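You operate a simulated robot arm through the tools that you are given. There is no shell and no other tool.

You are at the controls of a simulated two-armed robot. One attempt, no reset.

Task
On the steel table, pour about 60 ml from the blue jug into the blue-rimmed jar, holding that steady with the other hand, and put the blue jug back.

The check looks at the end state, three seconds after you hand in, the way a careful person would. Anything else that was tipped, shoved, dropped, spilled or broken makes it a failure.

Robot
Two 7-joint arms with two-finger parallel grippers on one trunk, on a base that moves. Base frame: it is fixed to the floor where the robot stands at the start and does not move with it; the origin is under the middle of the robot, x ahead of it, y to its left, z up. Readings come in mm, rad, newtons and seconds.
The left shoulder is at the start at [20, 138, 1504], the right one opposite. Each reaches about 671 mm from its shoulder. Places, roughly: blue jug [2500, -250, 750]; blue-rimmed jar [2500, 0, 750]. Payload 1.57 kg a hand.
The TCP of each hand is the grasp point between the finger pads, 30 mm short of the fingertips. In the tool frame z runs along the fingers and y along their closing line. Largest opening 80 mm; finger width 17, thickness 12; the body of the gripper, 40 by 82 mm, starts 80 mm behind the TCP.
Orientation is that of the tool frame in the base frame, as a unit quaternion [w, x, y, z]. With the fingers straight down and closing along the base's y, the tool's x points along the base's -x, its y along +y and its z along -z.

Tools
- The arms move only by the tool arm_command. It takes "left_series", "right_series" or both (then of equal length, played together; a hand with none holds still); each is a list of rows, each a list of 6 numbers: the shift along the tool's x, y, z in units of 400 mm (1.0 is 400 mm), then the turn, a rotation vector about the tool's x, y, z in units of 180 degrees (1.0 is 180 degrees). In form: [[x, y, z, wx, wy, wz], ...]. A call has 1 to 20 rows; each row is the pose to reach, as a shift and turn from the pose commanded when the call began, along the tool's axes at that moment. "left_jaw" and "right_jaw" are, for a hand that has rows, the closure in counts, from 0 (fully open) to 255 (shut), set as the call begins (left out, the last holds). A call with a number of a shift or a turn outside -1 to 1 is refused whole. Each row takes 0.2 s and may step no farther than 50 mm and 0.15 rad from the row before; otherwise, or with a gripper value out of range, the whole call is refused. Where a pose cannot be reached the arm comes as near as it can. A force on the tool above 40 N (or 10 N above the force at the start of the call, whichever is more), or a blocked arm, ends the call early, and 0.2 s more pass. Each finger travels about 45 mm/s and halts on what it meets, pressing with about 21 N; the grip force reading is that of the motor and also rises with nothing between the fingers. The clock runs only during rows and for 0.2 s after the last one: add rows that repeat a pose to give the fingers time. It gives the time, the measured TCP pose, the force on the tool (base axes), the opening and the grip force at its end, in the units of the frame above (readings bear some noise), with the torque about the TCP (base axes, N m) and any sound that the robot's microphone picked up.
- Cameras (640 x 400 px; columns grow to the right, rows downward): "scene" is now at [182.2, -0.3, 1376.4]; the picture's right is [-0.01, -1.00, 0.00], its down [-0.68, 0.01, -0.73] and it looks along [0.73, -0.01, -0.68] (base axes); focal length 266 px, centre (320, 200). "left" rides on the left gripper at [72, 7, -122] in its tool frame; the picture's right is [-0.09, 1.00, 0.00], its down [-0.84, -0.08, -0.54] and it looks along [-0.54, -0.05, 0.84] (tool axes); focal length 238 px, centre (320, 200). "right" rides on the right gripper at [72, -7, -122] in its tool frame; the picture's right is [0.09, 1.00, 0.00], its down [-0.84, 0.08, -0.54] and it looks along [-0.54, 0.05, 0.84] (tool axes); focal length 238 px, centre (320, 200). There is no depth. A picture from a camera that has moved, and an enlarged one, comes with that camera's place and axes in the base frame and with its lens.
- get_image(camera): a new picture of that camera. No time passes.
- raise_lower(by): slides the trunk up (or, below 0, down) by that many mm; the arms and the scene camera ride with it, the base frame stays. It gives what a move gives, with no picture.
- drive_base(legs): drives the robot by 1 to 6 legs, each [ahead, left, turn to the left] in mm, mm and rad, along the robot's own axes; the way and the turn of a leg run together, so that a leg with both is an arc; at most 1500 mm and 3.142 rad a leg. The arms and the cameras ride along, it lands a little off, and it stops where it bumps. It gives what a move gives.
- turn_head(pan, tilt): turns the head with the scene camera to pan (to the left, within 1.047 rad either way) and tilt (down, from -0.506 to 1.204), counted from straight ahead of the robot. It gives what a move gives.
- close_up(camera, box): a new picture of the part [left, top, right, bottom] of that camera's present view, enlarged. No time passes.
- close_job(): hands the job in; it is judged then, once.

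Nothing tells you exact positions but the pictures and the camera data. Unless the task says otherwise, let go and move clear before handing in.

The tools are called after "Call:" as a command line: name --argument value ..., lists and objects as JSON in quotes. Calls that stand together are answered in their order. arm_command: Moves the arms, as the interface text tells. Its arguments: {"type":"object","properties":{"left_series":{"type":"array","items":{"type":"array","items":{"type":"number"}}},"left_jaw":{"type":"number"},"right_series":{"type":"array","items":{"type":"array","items":{"type":"number"}}},"right_jaw":{"type":"number"}},"required":[]} The other tools are called the same way: raise_lower (by) moves the trunk up or down; drive_base (legs) drives the base; turn_head (pan, tilt) turns the head that bears the scene camera; get_image (camera) takes a picture; close_up (camera, box) takes an enlarged picture of a part of a camera's view; close_job () hands the job in.

At the start:

```text
t: 0.0
left_tcp_pos: [264.5, 131.8, 1131.1]
left_orientation: [0.0, 0.0, 1.0, 0.0]
left_wrist_force: [-1.0, 0.2, -0.1]
left_torque: [0.01, 0.03, 0.01]
left_gripper_width: 80.1
left_finger_force: 0.0
right_tcp_pos: [267.0, -127.5, 1122.8]
right_orientation: [0.001, 0.0, 1.0, 0.0]
right_wrist_force: [-0.1, 1.0, -0.3]
right_torque: [0.02, 0.01, 0.02]
right_gripper_width: 80.1
right_finger_force: 0.0
trunk travel left (down, up): [-879.0, 361.0]
robot x, y, heading: [-1.6, 2.7, 0.002]
head pan, tilt (commanded): [-0.009, 0.754]
```

scene: 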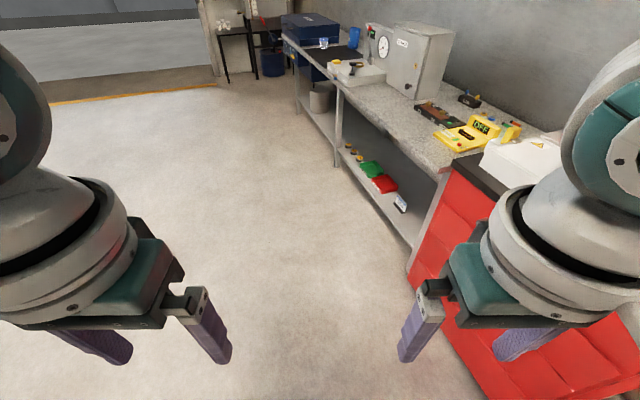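
right: 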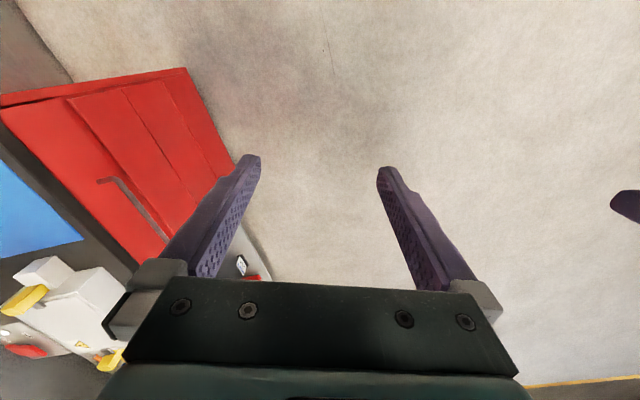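
left: 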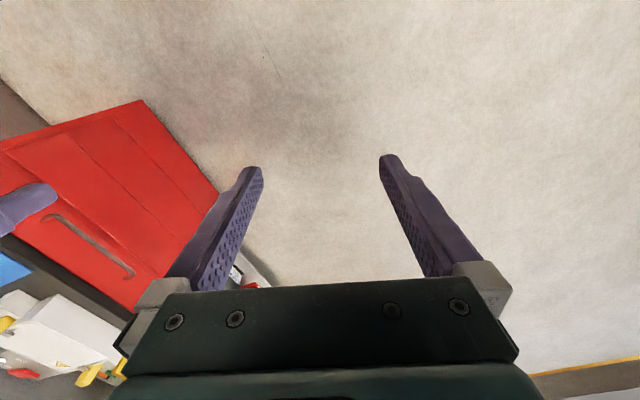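

I see a long workbench on the right with a red cabinet near me, and a farther table ahead that should hold the jug and jar around x=2500. I'll lift the head to look further ahead first.

Call:
turn_head --pan 0 --tilt 0.3

Call:
get_image --camera "scene"

```text
t: 0.9
left_tcp_pos: [264.3, 132.0, 1131.7]
left_orientation: [0.0, 0.0, 1.0, 0.0]
left_wrist_force: [0.2, 0.2, -1.0]
left_torque: [0.03, -0.01, 0.01]
left_gripper_width: 80.0
left_finger_force: 0.0
right_tcp_pos: [265.4, -127.9, 1121.9]
right_orientation: [0.0, 0.0, 1.0, 0.0]
right_wrist_force: [-0.7, -0.6, -1.0]
right_torque: [-0.02, 0.02, 0.0]
right_gripper_width: 79.9
right_finger_force: 0.0
trunk travel left (down, up): [-879.0, 361.0]
robot x, y, heading: [2.0, -1.7, 0.001]
head pan, tilt (commanded): [0.0, 0.3]
```

```text
taken
camera scene: at [192.8, 0.4, 1416.9], right [0.0, -1.0, 0.0], down [-0.3, 0.0, -0.95], along [0.95, 0.0, -0.3], focal length 266 px, centre (320, 200)
```

scene: 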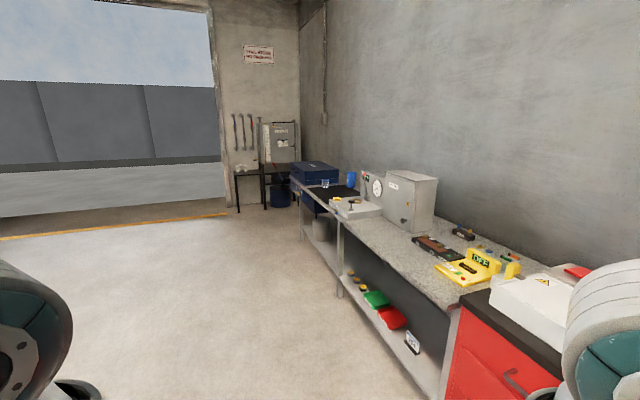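

The blue jug shows up near (351,180) and a clear jar near (325,184) on the far end of the bench. I'll zoom in on them.

Call:
close_up --camera "scene" --box '[280, 140, 440, 240]'

Call:
close_up --camera "scene" --box '[300, 160, 380, 210]'

```text
4.00 times, centred on (360, 190) of scene
camera zoom: at [192.8, 0.4, 1416.9], right [0.0, -1.0, 0.0], down [-0.3, 0.0, -0.95], along [0.95, 0.0, -0.3], focal length 1065 px, centre (160, 240)
```

zoom: 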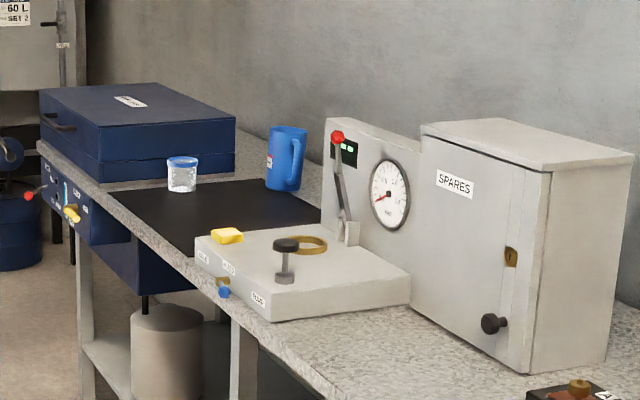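

```text
8.00 times, centred on (340, 185) of scene
camera zoom: at [192.8, 0.4, 1416.9], right [0.0, -1.0, 0.0], down [-0.3, 0.0, -0.95], along [0.95, 0.0, -0.3], focal length 2130 px, centre (160, 320)
```

zoom: 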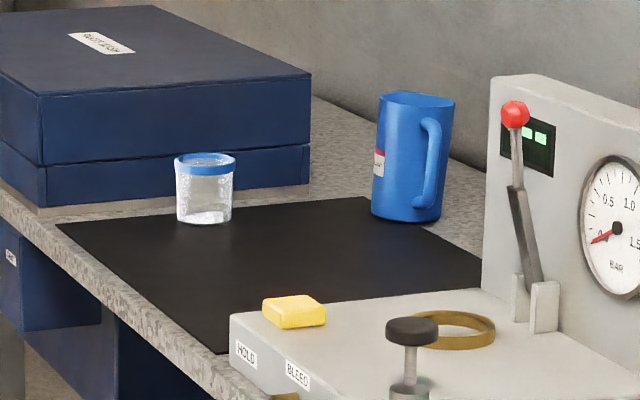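

The jug and jar stand on a black mat at the bench's far end, with a blue case behind and a test panel in front. The bench seems angled about 19° to my x axis. I'll drive along the clear floor to stand facing it at a distance and look again.

Call:
drive_base --legs '[[1200, 500, 0], [1000, 350, 0], [0, 0, -1.24]]'

Call:
turn_head --pan 0 --tilt 0.6

Call:
get_image --camera "scene"

```text
t: 15.6
left_tcp_pos: [2413.0, 625.8, 1131.1]
left_orientation: [0.0, 0.586, 0.81, 0.0]
left_wrist_force: [0.1, 0.0, 0.0]
left_torque: [0.0, 0.03, -0.03]
left_gripper_width: 80.1
left_finger_force: 0.1
right_tcp_pos: [2167.6, 542.9, 1120.9]
right_orientation: [0.001, 0.587, 0.81, -0.001]
right_wrist_force: [-0.1, -0.2, 0.0]
right_torque: [-0.01, 0.0, 0.01]
right_gripper_width: 79.8
right_finger_force: 0.1
trunk travel left (down, up): [-879.0, 361.0]
robot x, y, heading: [2209.1, 834.0, -1.254]
head pan, tilt (commanded): [0.0, 0.3]
```

```text
t: 16.4
left_tcp_pos: [2412.7, 626.4, 1130.9]
left_orientation: [0.0, 0.586, 0.81, 0.001]
left_wrist_force: [-0.5, 0.6, 0.4]
left_torque: [0.04, 0.01, 0.0]
left_gripper_width: 80.2
left_finger_force: 0.1
right_tcp_pos: [2167.8, 543.9, 1122.3]
right_orientation: [0.0, 0.587, 0.81, 0.0]
right_wrist_force: [0.1, -0.7, 0.2]
right_torque: [0.0, -0.01, -0.02]
right_gripper_width: 80.0
right_finger_force: 0.0
trunk travel left (down, up): [-879.0, 361.0]
robot x, y, heading: [2208.2, 834.2, -1.251]
head pan, tilt (commanded): [0.0, 0.6]
```

```text
taken
camera scene: at [2263.9, 657.7, 1389.6], right [-0.95, -0.31, 0.0], down [-0.18, 0.54, -0.83], along [0.26, -0.78, -0.56], focal length 266 px, centre (320, 200)
```

scene: 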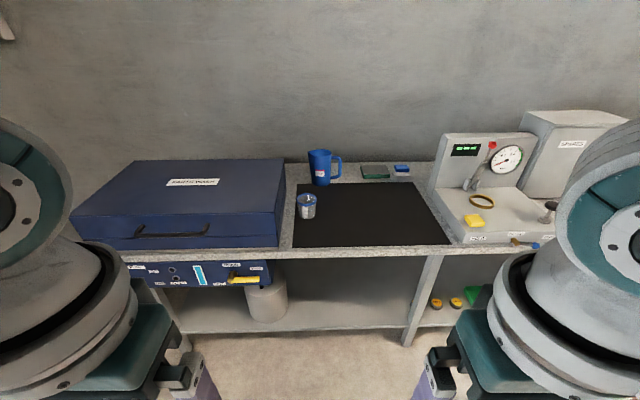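

Now I face the bench: jar on the mat near the blue case, jug behind it with its handle to the right. I'll take enlargements to locate them precisely.

Call:
close_up --camera "scene" --box '[270, 140, 430, 240]'

Call:
close_up --camera "scene" --box '[280, 140, 360, 190]'

Call:
close_up --camera "scene" --box '[280, 180, 340, 230]'

```text
4.00 times, centred on (350, 190) of scene
camera zoom: at [2263.9, 657.7, 1389.6], right [-0.95, -0.31, 0.0], down [-0.18, 0.54, -0.83], along [0.26, -0.78, -0.56], focal length 1065 px, centre (200, 240)
```

zoom: 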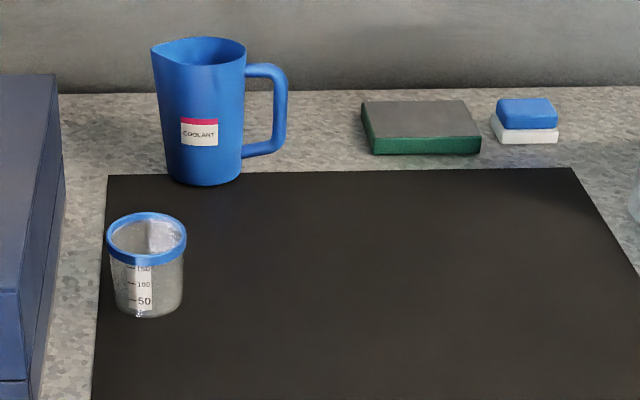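

```text
8.00 times, centred on (320, 165) of scene
camera zoom: at [2263.9, 657.7, 1389.6], right [-0.95, -0.31, 0.0], down [-0.18, 0.54, -0.83], along [0.26, -0.78, -0.56], focal length 2130 px, centre (320, 480)
```

zoom: 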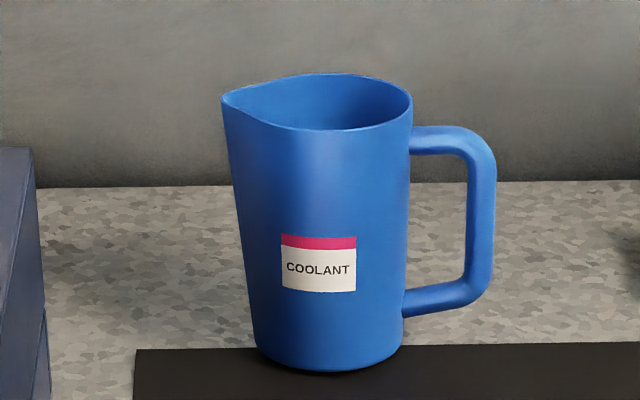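

```text
8.00 times, centred on (310, 205) of scene
camera zoom: at [2263.9, 657.7, 1389.6], right [-0.95, -0.31, 0.0], down [-0.18, 0.54, -0.83], along [0.26, -0.78, -0.56], focal length 2130 px, centre (400, 160)
```

zoom: 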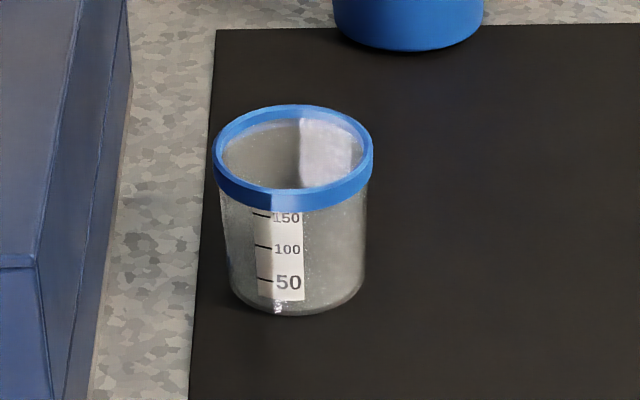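

I place the jar near (2545,-44) and the jug near (2569,-281) on a table top at about z=800, with the jug's handle to my right and spout to the left. Reach will be tight, so I'll look down at my own base and at the bench edge.

Call:
turn_head --pan 0 --tilt 1.2

Call:
get_image --camera "scene"

```text
t: 17.4
left_tcp_pos: [2413.1, 626.3, 1131.3]
left_orientation: [0.0, 0.586, 0.81, 0.0]
left_wrist_force: [0.0, 0.2, 0.2]
left_torque: [0.01, 0.01, 0.02]
left_gripper_width: 79.9
left_finger_force: 0.1
right_tcp_pos: [2167.5, 543.8, 1121.8]
right_orientation: [0.0, 0.587, 0.81, 0.001]
right_wrist_force: [-0.4, 0.1, -0.1]
right_torque: [-0.01, 0.03, 0.01]
right_gripper_width: 80.0
right_finger_force: 0.1
trunk travel left (down, up): [-879.0, 361.0]
robot x, y, heading: [2206.1, 838.2, -1.253]
head pan, tilt (commanded): [0.0, 1.201]
```

```text
taken
camera scene: at [2253.8, 688.5, 1344.9], right [-0.95, -0.31, 0.0], down [-0.29, 0.89, -0.36], along [0.11, -0.34, -0.93], focal length 266 px, centre (320, 200)
```

scene: 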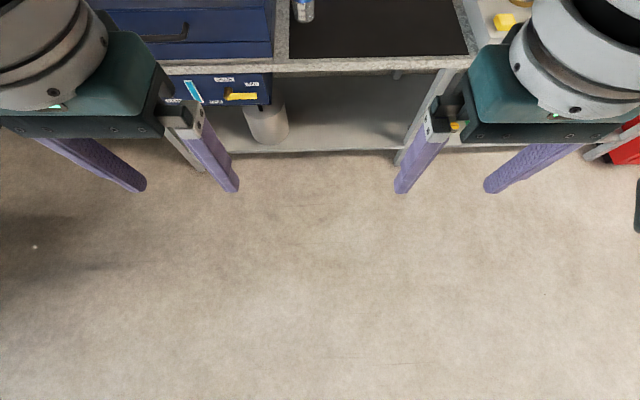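

The floor below me is clear and no base part protrudes forward in view. I'll shift a bit right and closer with hands still high (fingertips ~1100, all bench items look lower), then look from nearer.

Call:
drive_base --legs '[[0, -90, 0], [400, 0, 0]]'

Call:
turn_head --pan 0 --tilt 0.8

Call:
get_image --camera "scene"

```text
t: 20.6
left_tcp_pos: [2451.1, 213.7, 1130.4]
left_orientation: [0.0, 0.589, 0.808, 0.0]
left_wrist_force: [0.3, 0.4, -1.3]
left_torque: [0.01, -0.03, 0.04]
left_gripper_width: 80.1
left_finger_force: 0.0
right_tcp_pos: [2206.1, 131.2, 1122.8]
right_orientation: [0.0, 0.589, 0.808, -0.001]
right_wrist_force: [-1.4, -0.3, -0.5]
right_torque: [0.03, 0.0, 0.04]
right_gripper_width: 80.2
right_finger_force: 0.1
trunk travel left (down, up): [-879.0, 361.0]
robot x, y, heading: [2244.7, 426.0, -1.261]
head pan, tilt (commanded): [0.0, 1.201]
```

```text
t: 21.5
left_tcp_pos: [2451.2, 212.9, 1131.0]
left_orientation: [0.0, 0.589, 0.808, -0.001]
left_wrist_force: [-0.3, 0.2, -0.1]
left_torque: [0.01, -0.01, 0.0]
left_gripper_width: 80.1
left_finger_force: 0.1
right_tcp_pos: [2205.7, 132.0, 1122.5]
right_orientation: [0.001, 0.589, 0.808, 0.0]
right_wrist_force: [-0.4, -0.5, 0.0]
right_torque: [0.02, -0.04, 0.0]
right_gripper_width: 79.9
right_finger_force: 0.1
trunk travel left (down, up): [-879.0, 361.0]
robot x, y, heading: [2247.1, 418.5, -1.264]
head pan, tilt (commanded): [0.0, 0.799]
```

```text
taken
camera scene: at [2300.0, 253.3, 1372.6], right [-0.95, -0.31, 0.0], down [-0.22, 0.68, -0.7], along [0.21, -0.66, -0.72], focal length 266 px, centre (320, 200)
```

scene: 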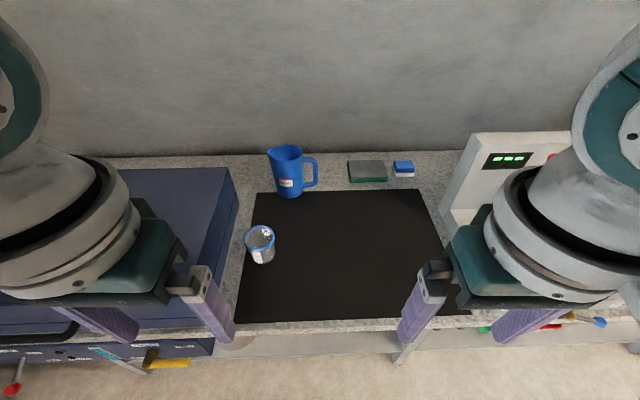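

Call:
close_up --camera "scene" --box '[240, 135, 336, 195]'

Call:
close_up --camera "scene" --box '[220, 210, 300, 270]'

Call:
get_image --camera "left"

Call:
get_image --camera "right"

```text
6.67 times, centred on (288, 165) of scene
camera zoom: at [2300.0, 253.3, 1372.6], right [-0.95, -0.31, 0.0], down [-0.22, 0.68, -0.7], along [0.21, -0.66, -0.72], focal length 1775 px, centre (533, 433)
```

zoom: 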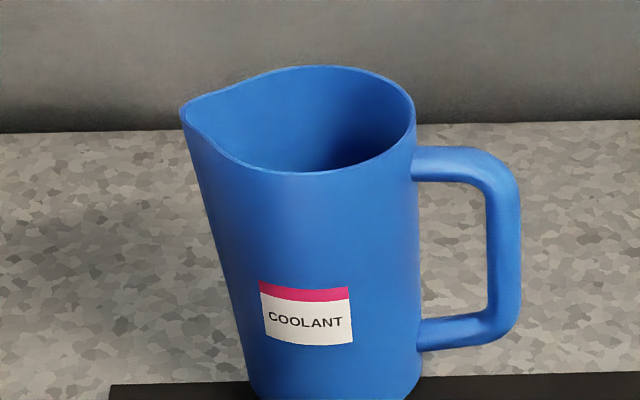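

```text
6.67 times, centred on (260, 240) of scene
camera zoom: at [2300.0, 253.3, 1372.6], right [-0.95, -0.31, 0.0], down [-0.22, 0.68, -0.7], along [0.21, -0.66, -0.72], focal length 1775 px, centre (720, -67)
```

zoom: 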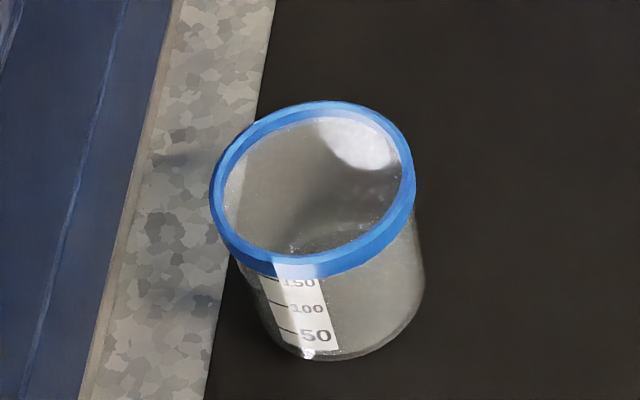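

```text
taken
camera left: at [2436.1, 283.3, 1252.4], right [0.98, 0.22, 0.0], down [0.18, -0.82, 0.54], along [0.12, -0.53, -0.84], focal length 238 px, centre (320, 200)
```

left: 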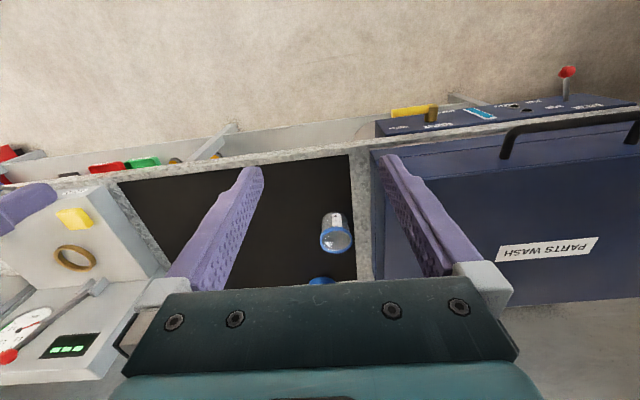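

```text
taken
camera right: at [2177.6, 197.7, 1243.8], right [0.92, 0.39, 0.0], down [0.33, -0.77, 0.54], along [0.21, -0.5, -0.84], focal length 238 px, centre (320, 200)
```

right: 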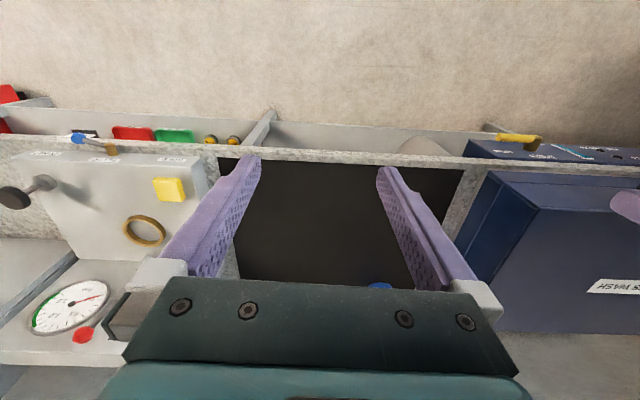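

The jug and jar are clear from here; I'll raise the trunk to look into the jug from above and to triangulate heights.

Call:
close_up --camera "scene" --box '[250, 140, 330, 205]'

Call:
raise_lower --by 360

Call:
turn_head --pan 0 --tilt 1.0

Call:
get_image --camera "scene"

```text
6.15 times, centred on (290, 172) of scene
camera zoom: at [2300.0, 253.3, 1372.6], right [-0.95, -0.31, 0.0], down [-0.22, 0.68, -0.7], along [0.21, -0.66, -0.72], focal length 1639 px, centre (505, 369)
```

zoom: 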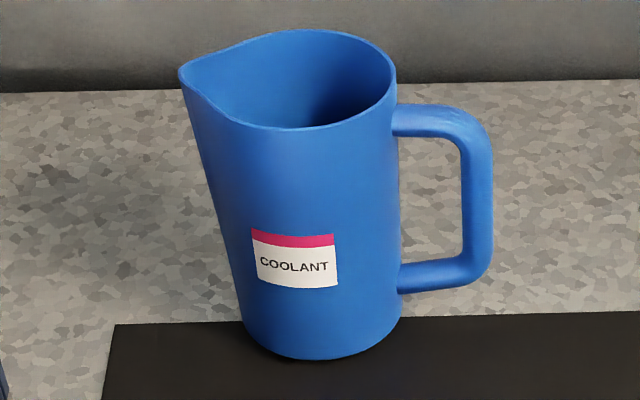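

```text
t: 25.0
left_tcp_pos: [2450.8, 213.1, 1490.1]
left_orientation: [-0.001, 0.589, 0.808, 0.001]
left_wrist_force: [0.5, 0.6, 1.4]
left_torque: [0.02, 0.01, 0.01]
left_gripper_width: 80.0
left_finger_force: 0.1
right_tcp_pos: [2206.2, 131.8, 1482.1]
right_orientation: [-0.001, 0.59, 0.808, -0.002]
right_wrist_force: [0.3, -0.5, 0.0]
right_torque: [0.0, -0.01, -0.02]
right_gripper_width: 80.3
right_finger_force: 0.2
trunk travel left (down, up): [-1239.0, 1.0]
robot x, y, heading: [2243.3, 427.1, -1.259]
head pan, tilt (commanded): [0.0, 0.799]
```

```text
t: 25.7
left_tcp_pos: [2450.9, 212.6, 1490.9]
left_orientation: [0.0, 0.59, 0.808, 0.0]
left_wrist_force: [-0.8, 0.1, 0.2]
left_torque: [-0.06, 0.0, 0.01]
left_gripper_width: 79.9
left_finger_force: 0.1
right_tcp_pos: [2205.0, 131.6, 1482.5]
right_orientation: [0.0, 0.589, 0.808, -0.001]
right_wrist_force: [0.0, -0.1, 0.2]
right_torque: [0.03, -0.01, -0.01]
right_gripper_width: 79.9
right_finger_force: 0.0
trunk travel left (down, up): [-1239.0, 1.0]
robot x, y, heading: [2247.2, 425.1, -1.263]
head pan, tilt (commanded): [0.0, 1.0]
```

```text
taken
camera scene: at [2296.6, 263.7, 1717.5], right [-0.95, -0.31, 0.0], down [-0.26, 0.8, -0.54], along [0.17, -0.51, -0.84], focal length 266 px, centre (320, 200)
```

scene: 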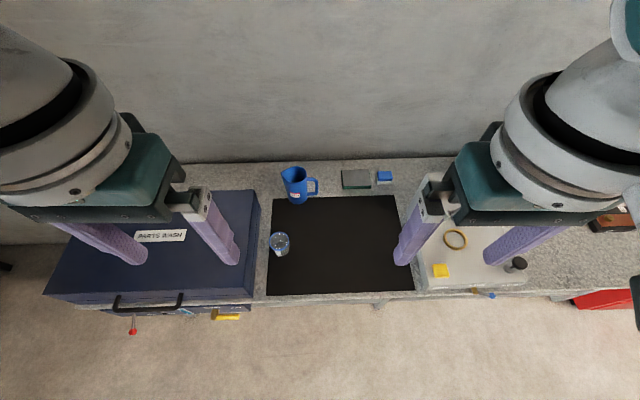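

Call:
close_up --camera "scene" --box '[264, 155, 336, 215]'

Call:
close_up --camera "scene" --box '[250, 220, 314, 270]'

Call:
close_up --camera "scene" --box '[240, 150, 440, 310]'

```text
6.67 times, centred on (300, 185) of scene
camera zoom: at [2296.6, 263.7, 1717.5], right [-0.95, -0.31, 0.0], down [-0.26, 0.8, -0.54], along [0.17, -0.51, -0.84], focal length 1775 px, centre (453, 300)
```

zoom: 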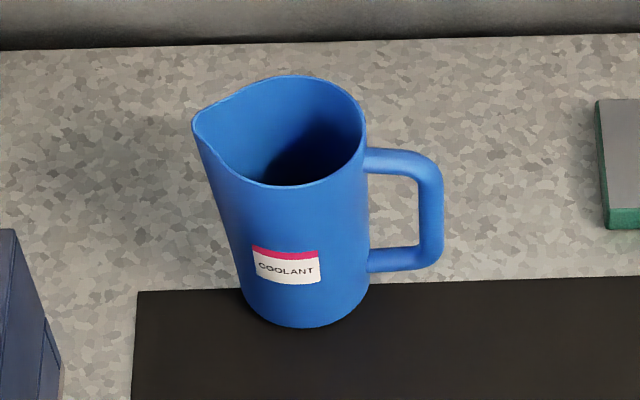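

```text
8.00 times, centred on (282, 245) of scene
camera zoom: at [2296.6, 263.7, 1717.5], right [-0.95, -0.31, 0.0], down [-0.26, 0.8, -0.54], along [0.17, -0.51, -0.84], focal length 2130 px, centre (624, -160)
```

zoom: 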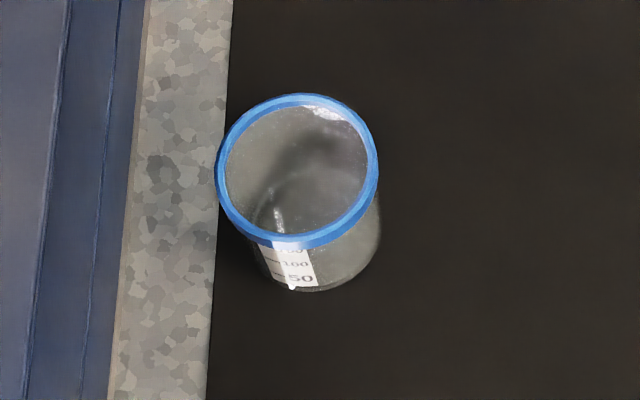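

```text
2.50 times, centred on (340, 230) of scene
camera zoom: at [2296.6, 263.7, 1717.5], right [-0.95, -0.31, 0.0], down [-0.26, 0.8, -0.54], along [0.17, -0.51, -0.84], focal length 666 px, centre (270, 125)
```

zoom: 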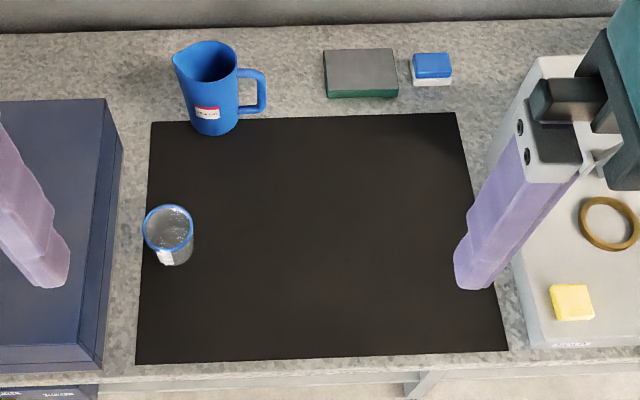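

The liquid level isn't visible but I now have consistent positions: table ≈808, jar axis ≈(2542,-49) rim ≈876, jug axis ≈(2565,-287) rim ≈943, handle bar on my right with a ~27 mm gap. I'll close in another 200 mm with the hands high, then lower back.

Call:
drive_base --legs '[[200, 0, 0]]'

Call:
raise_lower --by -360

Call:
turn_head --pan 0 --tilt 0.9

Call:
get_image --camera "scene"

```text
t: 27.3
left_tcp_pos: [2511.9, 20.2, 1490.9]
left_orientation: [0.0, 0.59, 0.807, 0.0]
left_wrist_force: [-0.2, 0.7, -0.8]
left_torque: [0.01, -0.04, 0.0]
left_gripper_width: 80.1
left_finger_force: 0.1
right_tcp_pos: [2267.6, -60.4, 1482.1]
right_orientation: [0.0, 0.59, 0.808, -0.001]
right_wrist_force: [-0.2, 1.3, -1.4]
right_torque: [-0.01, -0.01, 0.01]
right_gripper_width: 80.1
right_finger_force: 0.1
trunk travel left (down, up): [-1239.0, 1.0]
robot x, y, heading: [2308.0, 231.1, -1.262]
head pan, tilt (commanded): [0.0, 1.0]
```

```text
t: 30.8
left_tcp_pos: [2512.8, 20.1, 1130.8]
left_orientation: [0.0, 0.59, 0.807, 0.0]
left_wrist_force: [0.1, 1.0, 1.1]
left_torque: [0.01, -0.02, 0.01]
left_gripper_width: 79.9
left_finger_force: 0.1
right_tcp_pos: [2265.8, -59.8, 1122.0]
right_orientation: [0.0, 0.59, 0.808, -0.001]
right_wrist_force: [0.3, 0.3, 0.0]
right_torque: [-0.01, -0.02, 0.02]
right_gripper_width: 80.0
right_finger_force: 0.2
trunk travel left (down, up): [-879.0, 361.0]
robot x, y, heading: [2303.5, 233.3, -1.262]
head pan, tilt (commanded): [0.0, 1.0]
```

```text
t: 31.5
left_tcp_pos: [2512.0, 20.6, 1131.2]
left_orientation: [0.0, 0.589, 0.808, 0.0]
left_wrist_force: [-0.2, -0.3, -0.1]
left_torque: [-0.01, 0.02, 0.01]
left_gripper_width: 80.2
left_finger_force: 0.1
right_tcp_pos: [2265.6, -61.1, 1121.7]
right_orientation: [-0.001, 0.59, 0.807, 0.0]
right_wrist_force: [-0.7, 0.1, 0.5]
right_torque: [0.04, -0.04, 0.0]
right_gripper_width: 80.2
right_finger_force: 0.1
trunk travel left (down, up): [-879.0, 361.0]
robot x, y, heading: [2308.6, 234.4, -1.261]
head pan, tilt (commanded): [0.0, 0.901]
```

```text
taken
camera scene: at [2359.6, 65.4, 1364.7], right [-0.95, -0.3, 0.0], down [-0.24, 0.75, -0.62], along [0.19, -0.59, -0.78], focal length 266 px, centre (320, 200)
```

scene: 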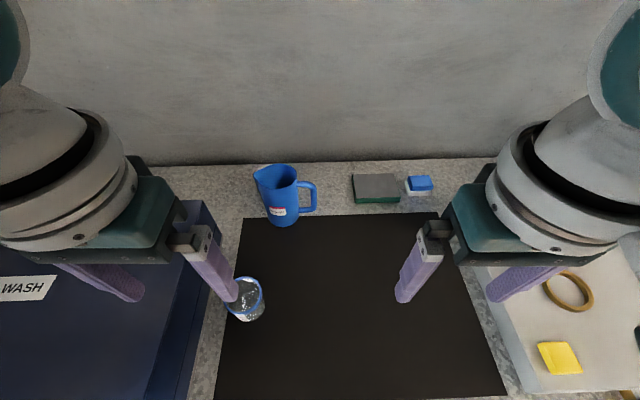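

No bump, and the view shows both arms hanging over the mat's near part. Next I pitch the hands forward at height: right to about 15° below horizontal, left to about 37° below.

Call:
arm_command --right_series '[[-0.0375, 0, 0, 0, -0.041667, 0], [-0.075, 0, 0, 0, -0.083333, 0], [-0.1125, 0, 0, 0, -0.125, 0], [-0.15, 0, 0, 0, -0.166667, 0], [-0.1875, 0, 0, 0, -0.208333, 0], [-0.225, 0, 0, 0, -0.25, 0], [-0.2625, 0, 0, 0, -0.291667, 0], [-0.3, 0, 0, 0, -0.333333, 0], [-0.3375, 0, 0, 0, -0.375, 0], [-0.375, 0, 0, 0, -0.416667, 0]]' --left_series '[[0, 0, -0.025, 0, -0.02944, 0], [0, 0, -0.05, 0, -0.05889, 0], [0, 0, -0.075, 0, -0.08833, 0], [0, 0, -0.1, 0, -0.11778, 0], [0, 0, -0.125, 0, -0.14722, 0], [0, 0, -0.15, 0, -0.17667, 0], [0, 0, -0.175, 0, -0.20611, 0], [0, 0, -0.2, 0, -0.23556, 0], [0, 0, -0.225, 0, -0.265, 0], [0, 0, -0.25, 0, -0.29444, 0]]'

Call:
get_image --camera "scene"

```text
t: 33.7
left_tcp_pos: [2509.7, 13.2, 1219.2]
left_orientation: [0.361, 0.528, 0.722, -0.264]
left_wrist_force: [0.2, 0.3, 0.3]
left_torque: [0.01, -0.01, -0.01]
left_gripper_width: 80.0
left_finger_force: 0.0
left hand out of reach, approached as far as the arm can: row 8, 9, 10
right_tcp_pos: [2309.5, -201.4, 1122.4]
right_orientation: [0.483, 0.474, 0.645, -0.355]
right_wrist_force: [-0.4, -1.3, 0.8]
right_torque: [0.0, 0.02, -0.01]
right_gripper_width: 80.1
right_finger_force: 0.1
right hand out of reach, approached as far as the arm can: row 10
trunk travel left (down, up): [-879.0, 361.0]
robot x, y, heading: [2309.4, 233.8, -1.261]
head pan, tilt (commanded): [0.0, 0.901]
```

```text
taken
camera scene: at [2359.6, 65.3, 1364.7], right [-0.95, -0.3, 0.0], down [-0.24, 0.75, -0.62], along [0.19, -0.59, -0.78], focal length 266 px, centre (320, 200)
```

scene: 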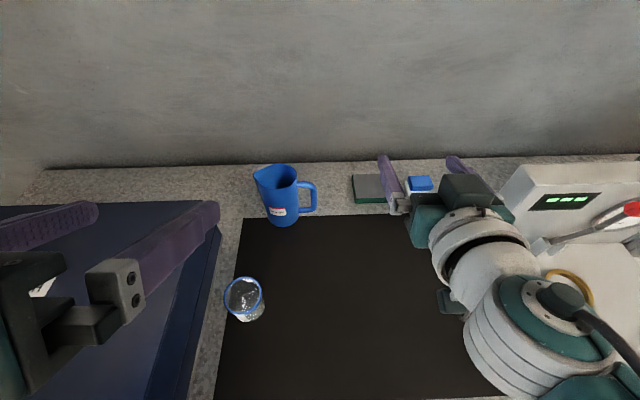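

Both hands pitched as wanted (right ≈74°, left 53°), the left at its fold limit for now. I'll bring the right hand up, forward and toward the handle's line, with the jaw pre-closed to roughly 28 mm, before lowering the trunk.

Call:
arm_command --right_series '[[-0.0506, 0.0375, 0.0231, 0, 0, 0], [-0.1013, 0.075, 0.0462, 0, 0, 0], [-0.1519, 0.1125, 0.0693, 0, 0, 0], [-0.2025, 0.15, 0.0924, 0, 0, 0], [-0.2532, 0.1875, 0.1155, 0, 0, 0], [-0.3038, 0.225, 0.1386, 0, 0, 0], [-0.3038, 0.225, 0.1386, 0, 0, 0]]' --right_jaw 166

Call:
get_image --camera "scene"

Call:
get_image --camera "right"

```text
t: 35.5
left_tcp_pos: [2510.0, 12.9, 1218.6]
left_orientation: [0.36, 0.528, 0.723, -0.262]
left_wrist_force: [0.4, 0.6, -0.3]
left_torque: [0.0, 0.01, -0.04]
left_gripper_width: 79.9
left_finger_force: 0.0
right_tcp_pos: [2390.1, -268.5, 1211.3]
right_orientation: [0.467, 0.449, 0.653, -0.393]
right_wrist_force: [0.0, -0.2, -0.7]
right_torque: [0.06, -0.01, -0.01]
right_gripper_width: 27.6
right_finger_force: 0.0
trunk travel left (down, up): [-879.0, 361.0]
robot x, y, heading: [2307.2, 232.5, -1.262]
head pan, tilt (commanded): [0.0, 0.901]
stopped in row 7 (right hand): the arm was blocked; the commanded pose is now the measured one
```

```text
taken
camera scene: at [2359.6, 65.4, 1364.7], right [-0.95, -0.3, 0.0], down [-0.24, 0.75, -0.62], along [0.19, -0.59, -0.78], focal length 266 px, centre (320, 200)
```

scene: 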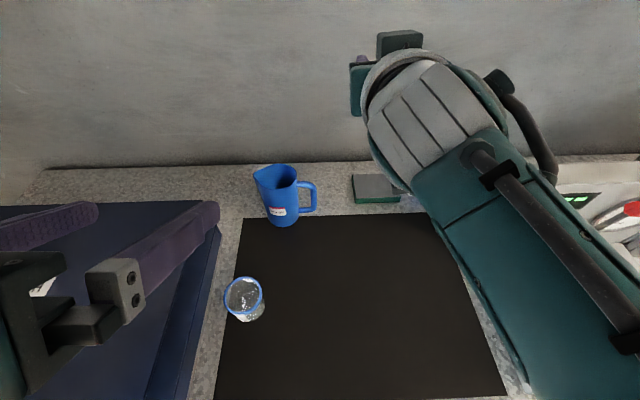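

```text
taken
camera right: at [2341.7, -141.4, 1174.9], right [0.93, 0.31, -0.18], down [0.07, 0.34, 0.94], along [0.35, -0.89, 0.3], focal length 238 px, centre (320, 200)
```

right: 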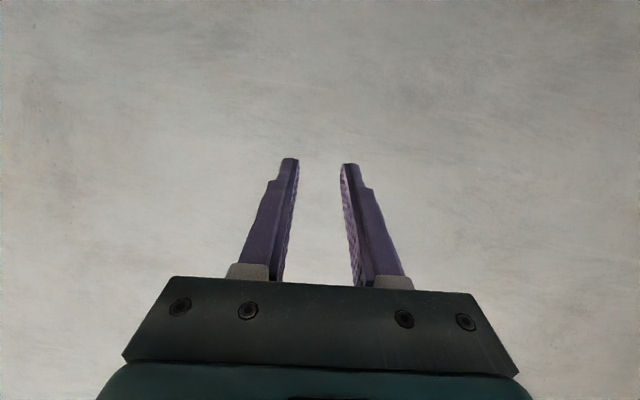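

The right arm hit a limit: pointing straight ahead with the elbow out it cannot go farther left. The handle also can be gripped with the hand yawed ~25° to the left, which suits this arm, so I'll yaw it and check.

Call:
arm_command --right_series '[[0, 0, 0, -0.0365, -0.0015, -0.0021], [0, 0, 0, -0.073, -0.0031, -0.0042], [0, 0, 0, -0.1094, -0.0046, -0.0063], [0, 0, 0, -0.1459, -0.0061, -0.0084], [0, 0, 0, -0.1459, -0.0061, -0.0084]]'

Call:
get_image --camera "scene"

```text
t: 36.7
left_tcp_pos: [2509.4, 12.9, 1219.8]
left_orientation: [0.36, 0.528, 0.723, -0.262]
left_wrist_force: [-0.1, -0.8, 0.3]
left_torque: [-0.03, 0.03, 0.0]
left_gripper_width: 80.2
left_finger_force: 0.1
right_tcp_pos: [2394.2, -265.9, 1213.3]
right_orientation: [0.56, 0.32, 0.725, -0.241]
right_wrist_force: [-0.6, 0.5, -1.0]
right_torque: [-0.01, 0.02, 0.03]
right_gripper_width: 27.8
right_finger_force: 0.0
trunk travel left (down, up): [-879.0, 361.0]
robot x, y, heading: [2308.3, 230.5, -1.259]
head pan, tilt (commanded): [0.0, 0.901]
```

```text
taken
camera scene: at [2359.6, 65.4, 1364.7], right [-0.95, -0.3, 0.0], down [-0.24, 0.75, -0.62], along [0.19, -0.59, -0.78], focal length 266 px, centre (320, 200)
```

scene: 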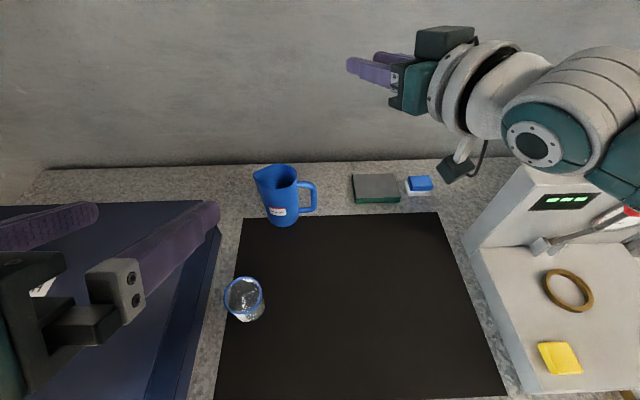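

The yaw worked cleanly and the arm now reaches with a natural wrist. I'll slide to the handle's approach line and lower the trunk about 290 mm, then look.

Call:
arm_command --right_series '[[-0.0033, 0.0587, 0.0125, 0, 0, 0], [-0.0067, 0.1175, 0.025, 0, 0, 0], [-0.0067, 0.1175, 0.025, 0, 0, 0]]'

Call:
raise_lower --by -180

Call:
get_image --camera "scene"

Call:
get_image --camera "right"

```text
t: 37.5
left_tcp_pos: [2509.7, 13.0, 1218.8]
left_orientation: [0.361, 0.528, 0.722, -0.264]
left_wrist_force: [0.0, -0.6, 0.3]
left_torque: [-0.01, 0.05, -0.01]
left_gripper_width: 79.9
left_finger_force: 0.1
right_tcp_pos: [2434.5, -242.3, 1211.6]
right_orientation: [0.56, 0.321, 0.725, -0.241]
right_wrist_force: [-0.3, -0.4, 0.0]
right_torque: [0.01, 0.05, -0.03]
right_gripper_width: 27.9
right_finger_force: 0.1
trunk travel left (down, up): [-879.0, 361.0]
robot x, y, heading: [2309.4, 234.3, -1.261]
head pan, tilt (commanded): [0.0, 0.901]
```

```text
t: 39.5
left_tcp_pos: [2509.5, 12.7, 1038.6]
left_orientation: [0.36, 0.528, 0.722, -0.264]
left_wrist_force: [-0.5, 0.3, 0.5]
left_torque: [0.01, 0.03, -0.04]
left_gripper_width: 79.8
left_finger_force: 0.0
right_tcp_pos: [2435.9, -242.6, 1032.5]
right_orientation: [0.56, 0.32, 0.726, -0.239]
right_wrist_force: [-0.1, -0.6, 0.1]
right_torque: [-0.01, 0.0, -0.01]
right_gripper_width: 28.0
right_finger_force: 0.1
trunk travel left (down, up): [-699.0, 541.0]
robot x, y, heading: [2305.9, 236.1, -1.263]
head pan, tilt (commanded): [0.0, 0.901]
```

```text
taken
camera scene: at [2359.7, 65.3, 1184.8], right [-0.95, -0.3, 0.0], down [-0.24, 0.75, -0.62], along [0.19, -0.59, -0.78], focal length 266 px, centre (320, 200)
```

scene: 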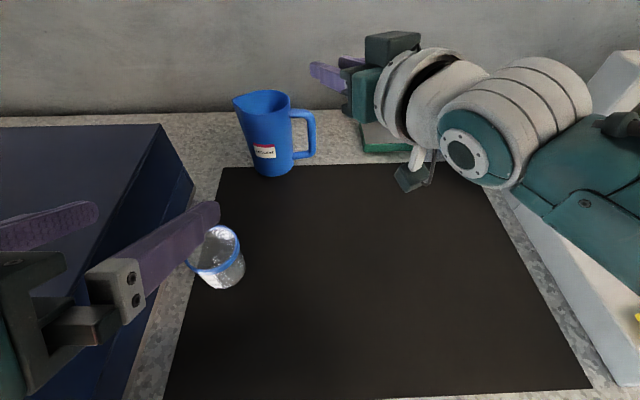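

```text
taken
camera right: at [2338.0, -147.9, 993.5], right [0.72, 0.69, -0.08], down [-0.16, 0.27, 0.95], along [0.68, -0.67, 0.31], focal length 238 px, centre (320, 200)
```

right: 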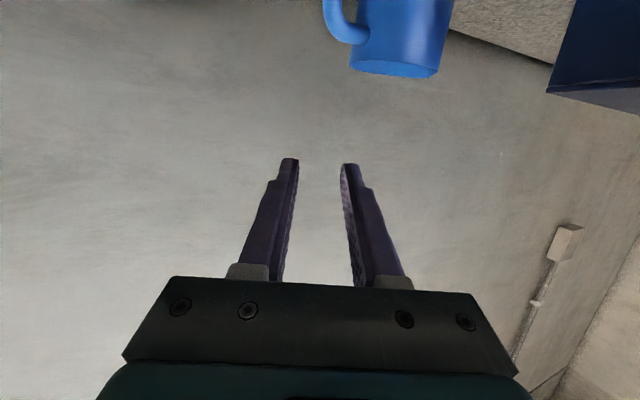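

The jug handle is in clear view with the right hand to its right. I'll zoom in to refine the handle position before going lower.

Call:
close_up --camera "scene" --box '[224, 80, 336, 185]'

Call:
close_up --camera "scene" --box '[170, 215, 266, 295]'

Call:
close_up --camera "right" --box '[300, 0, 480, 110]'

```text
3.81 times, centred on (280, 132) of scene
camera zoom: at [2359.7, 65.3, 1184.8], right [-0.95, -0.3, 0.0], down [-0.24, 0.75, -0.62], along [0.19, -0.59, -0.78], focal length 1014 px, centre (472, 457)
```

zoom: 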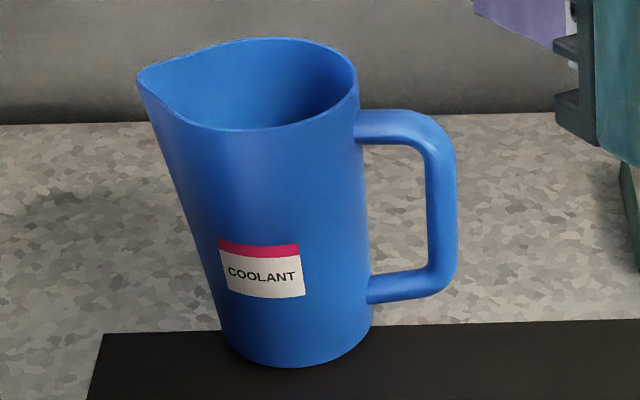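

```text
5.00 times, centred on (218, 255) of scene
camera zoom: at [2359.7, 65.3, 1184.8], right [-0.95, -0.3, 0.0], down [-0.24, 0.75, -0.62], along [0.19, -0.59, -0.78], focal length 1332 px, centre (830, -75)
```

zoom: 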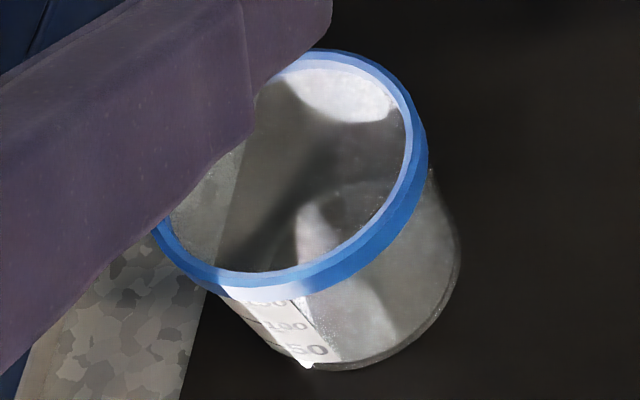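

```text
3.56 times, centred on (390, 55) of right
camera zoom: at [2338.0, -147.9, 993.5], right [0.72, 0.69, -0.08], down [-0.16, 0.27, 0.95], along [0.68, -0.67, 0.31], focal length 848 px, centre (71, 716)
```

zoom: 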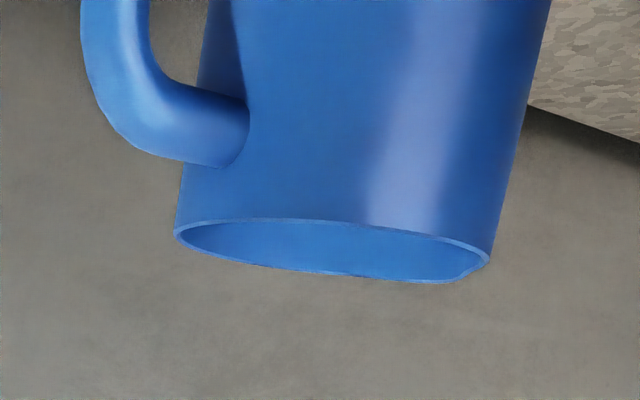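

Bar, TCP line and table height agree (bar centre ≈(2491,-303), table ≈807); the right hand is already in line with the bar. I'll lower the trunk another 115 mm to approach height and check both hand cameras.

Call:
raise_lower --by -115

Call:
get_image --camera "right"

Call:
get_image --camera "scene"

Call:
get_image --camera "left"

```text
t: 40.9
left_tcp_pos: [2510.4, 13.9, 922.5]
left_orientation: [0.36, 0.528, 0.723, -0.263]
left_wrist_force: [0.6, 0.4, 0.1]
left_torque: [-0.02, 0.0, 0.0]
left_gripper_width: 79.9
left_finger_force: 0.0
right_tcp_pos: [2434.4, -242.5, 917.3]
right_orientation: [0.561, 0.32, 0.725, -0.24]
right_wrist_force: [0.4, 0.2, 0.6]
right_torque: [0.01, -0.02, 0.01]
right_gripper_width: 27.8
right_finger_force: 0.1
trunk travel left (down, up): [-584.0, 656.0]
robot x, y, heading: [2304.7, 229.5, -1.262]
head pan, tilt (commanded): [0.0, 0.901]
```

```text
taken
camera right: at [2338.0, -148.0, 878.5], right [0.72, 0.69, -0.08], down [-0.16, 0.27, 0.95], along [0.68, -0.67, 0.31], focal length 238 px, centre (320, 200)
```

right: 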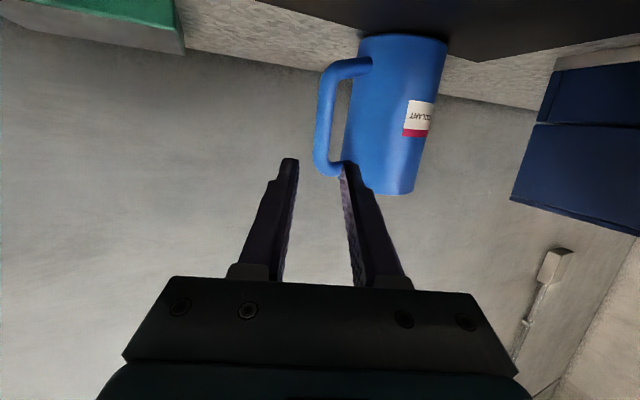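

```text
taken
camera scene: at [2359.7, 65.3, 1069.8], right [-0.95, -0.3, 0.0], down [-0.24, 0.75, -0.62], along [0.19, -0.59, -0.78], focal length 266 px, centre (320, 200)
```

scene: 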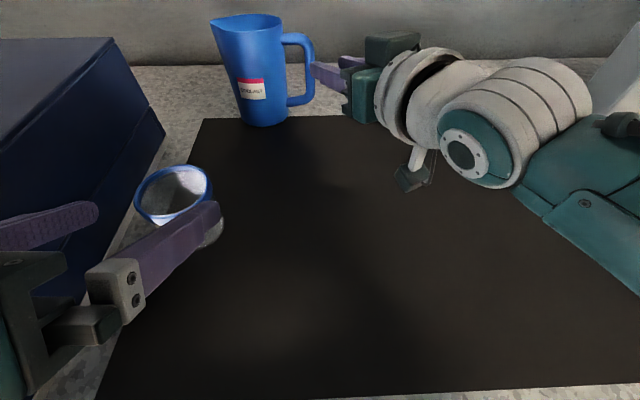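

```text
taken
camera left: at [2473.5, 148.2, 938.8], right [0.97, 0.25, 0.07], down [-0.05, -0.09, 0.99], along [0.26, -0.96, -0.07], focal length 238 px, centre (320, 200)
```

left: 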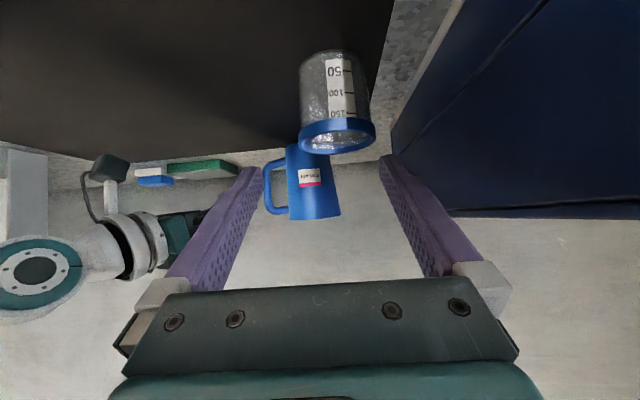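

Call:
close_up --camera "right" --box '[260, 20, 460, 220]'

Call:
close_up --camera "left" --box '[230, 30, 410, 230]'

Call:
close_up --camera "scene" --box '[200, 0, 380, 130]'

```text
2.00 times, centred on (360, 120) of right
camera zoom: at [2338.0, -148.0, 878.5], right [0.72, 0.69, -0.08], down [-0.16, 0.27, 0.95], along [0.68, -0.67, 0.31], focal length 477 px, centre (240, 360)
```

zoom: 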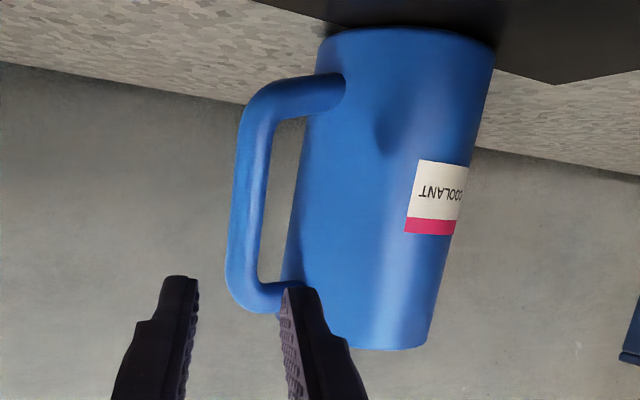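

```text
2.00 times, centred on (320, 130) of left
camera zoom: at [2473.5, 148.2, 938.8], right [0.97, 0.25, 0.07], down [-0.05, -0.09, 0.99], along [0.26, -0.96, -0.07], focal length 477 px, centre (320, 340)
```

zoom: 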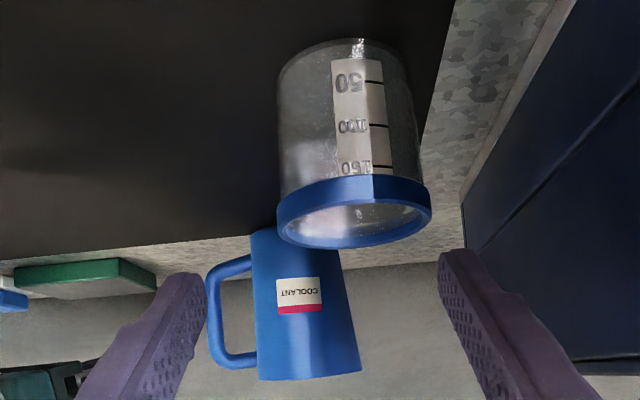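

```text
3.08 times, centred on (290, 65) of scene
camera zoom: at [2359.7, 65.3, 1069.8], right [-0.95, -0.3, 0.0], down [-0.24, 0.75, -0.62], along [0.19, -0.59, -0.78], focal length 819 px, centre (412, 615)
```

zoom: 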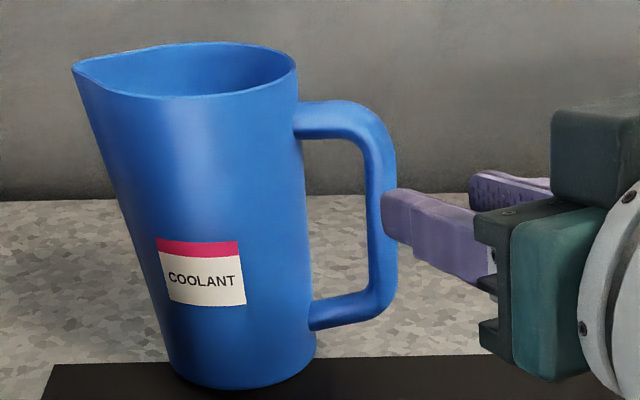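

The bar sits ~3–4 mm left of the hand's line and about 16 mm thick. I'll turn the hand to a straighter angle (12° left) for a firmer hold and re-align 70 mm short of the bar.

Call:
arm_command --right_series '[[-0.003, 0.0149, 0.0113, 0.0233, 0, 0.0062], [-0.0061, 0.0299, 0.0227, 0.0465, 0, 0.0125], [-0.0091, 0.0448, 0.034, 0.0698, 0, 0.0187], [-0.0091, 0.0448, 0.034, 0.0698, 0, 0.0187]]' --right_jaw 172

Call:
close_up --camera "right" --box '[240, 20, 440, 220]'

Call:
get_image --camera "scene"

```text
t: 41.9
left_tcp_pos: [2510.3, 13.8, 924.1]
left_orientation: [0.36, 0.528, 0.723, -0.263]
left_wrist_force: [0.0, -0.2, -0.3]
left_torque: [-0.01, 0.01, 0.02]
left_gripper_width: 80.3
left_finger_force: 0.0
right_tcp_pos: [2440.2, -247.5, 906.2]
right_orientation: [0.512, 0.389, 0.696, -0.32]
right_wrist_force: [-0.7, 0.8, 0.7]
right_torque: [-0.01, -0.01, 0.04]
right_gripper_width: 25.9
right_finger_force: 0.1
trunk travel left (down, up): [-584.0, 656.0]
robot x, y, heading: [2306.7, 232.6, -1.263]
head pan, tilt (commanded): [0.0, 0.901]
```

```text
2.00 times, centred on (340, 120) of right
camera zoom: at [2365.9, -134.1, 869.6], right [0.85, 0.51, -0.13], down [-0.04, 0.32, 0.95], along [0.53, -0.8, 0.29], focal length 477 px, centre (280, 360)
```

zoom: 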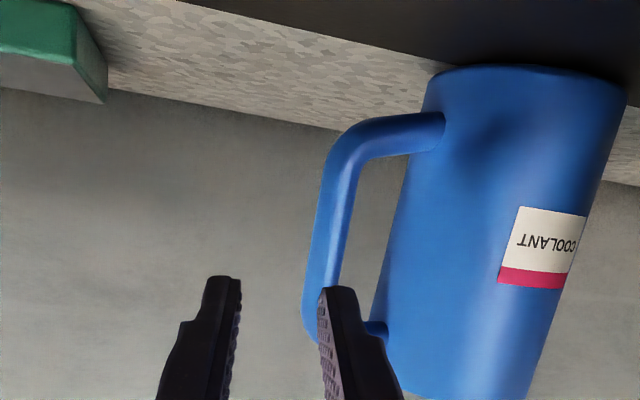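

```text
taken
camera scene: at [2359.8, 65.3, 1069.8], right [-0.95, -0.3, 0.0], down [-0.24, 0.75, -0.62], along [0.19, -0.59, -0.78], focal length 266 px, centre (320, 200)
```

scene: 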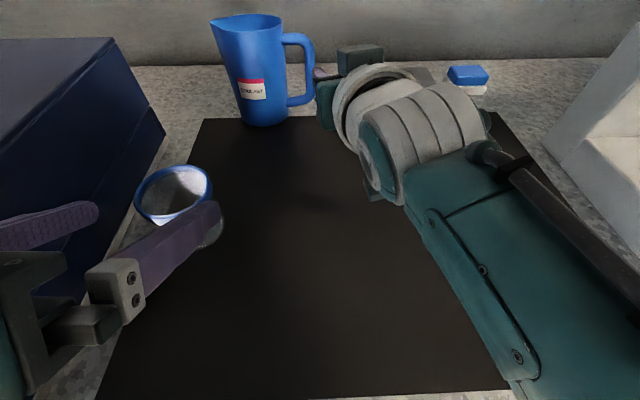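

The hand stopped about 20 mm short of the commanded place, possibly still settling after the elbow swung. I'll hold for a moment and re-read.

Call:
arm_command --right_series '[[0, 0, 0, 0, 0, 0], [0, 0, 0, 0, 0, 0], [0, 0, 0, 0, 0, 0]]'

Call:
get_image --camera "scene"

```text
t: 42.7
left_tcp_pos: [2508.3, 12.6, 923.3]
left_orientation: [0.36, 0.528, 0.723, -0.264]
left_wrist_force: [-0.6, 0.2, -0.5]
left_torque: [0.0, -0.04, 0.0]
left_gripper_width: 80.0
left_finger_force: 0.2
right_tcp_pos: [2439.1, -251.9, 908.4]
right_orientation: [0.514, 0.393, 0.692, -0.321]
right_wrist_force: [0.7, -0.7, -0.3]
right_torque: [-0.01, 0.04, 0.03]
right_gripper_width: 26.0
right_finger_force: 0.0
trunk travel left (down, up): [-584.0, 656.0]
robot x, y, heading: [2305.1, 227.3, -1.261]
head pan, tilt (commanded): [0.0, 0.901]
```

```text
taken
camera scene: at [2359.6, 65.4, 1069.7], right [-0.95, -0.3, 0.0], down [-0.24, 0.75, -0.62], along [0.19, -0.59, -0.78], focal length 266 px, centre (320, 200)
```

scene: 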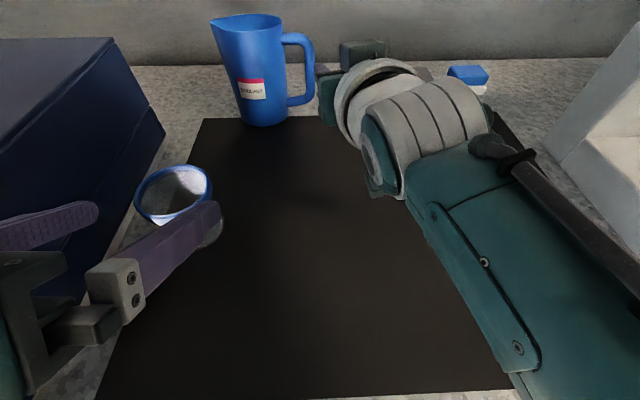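

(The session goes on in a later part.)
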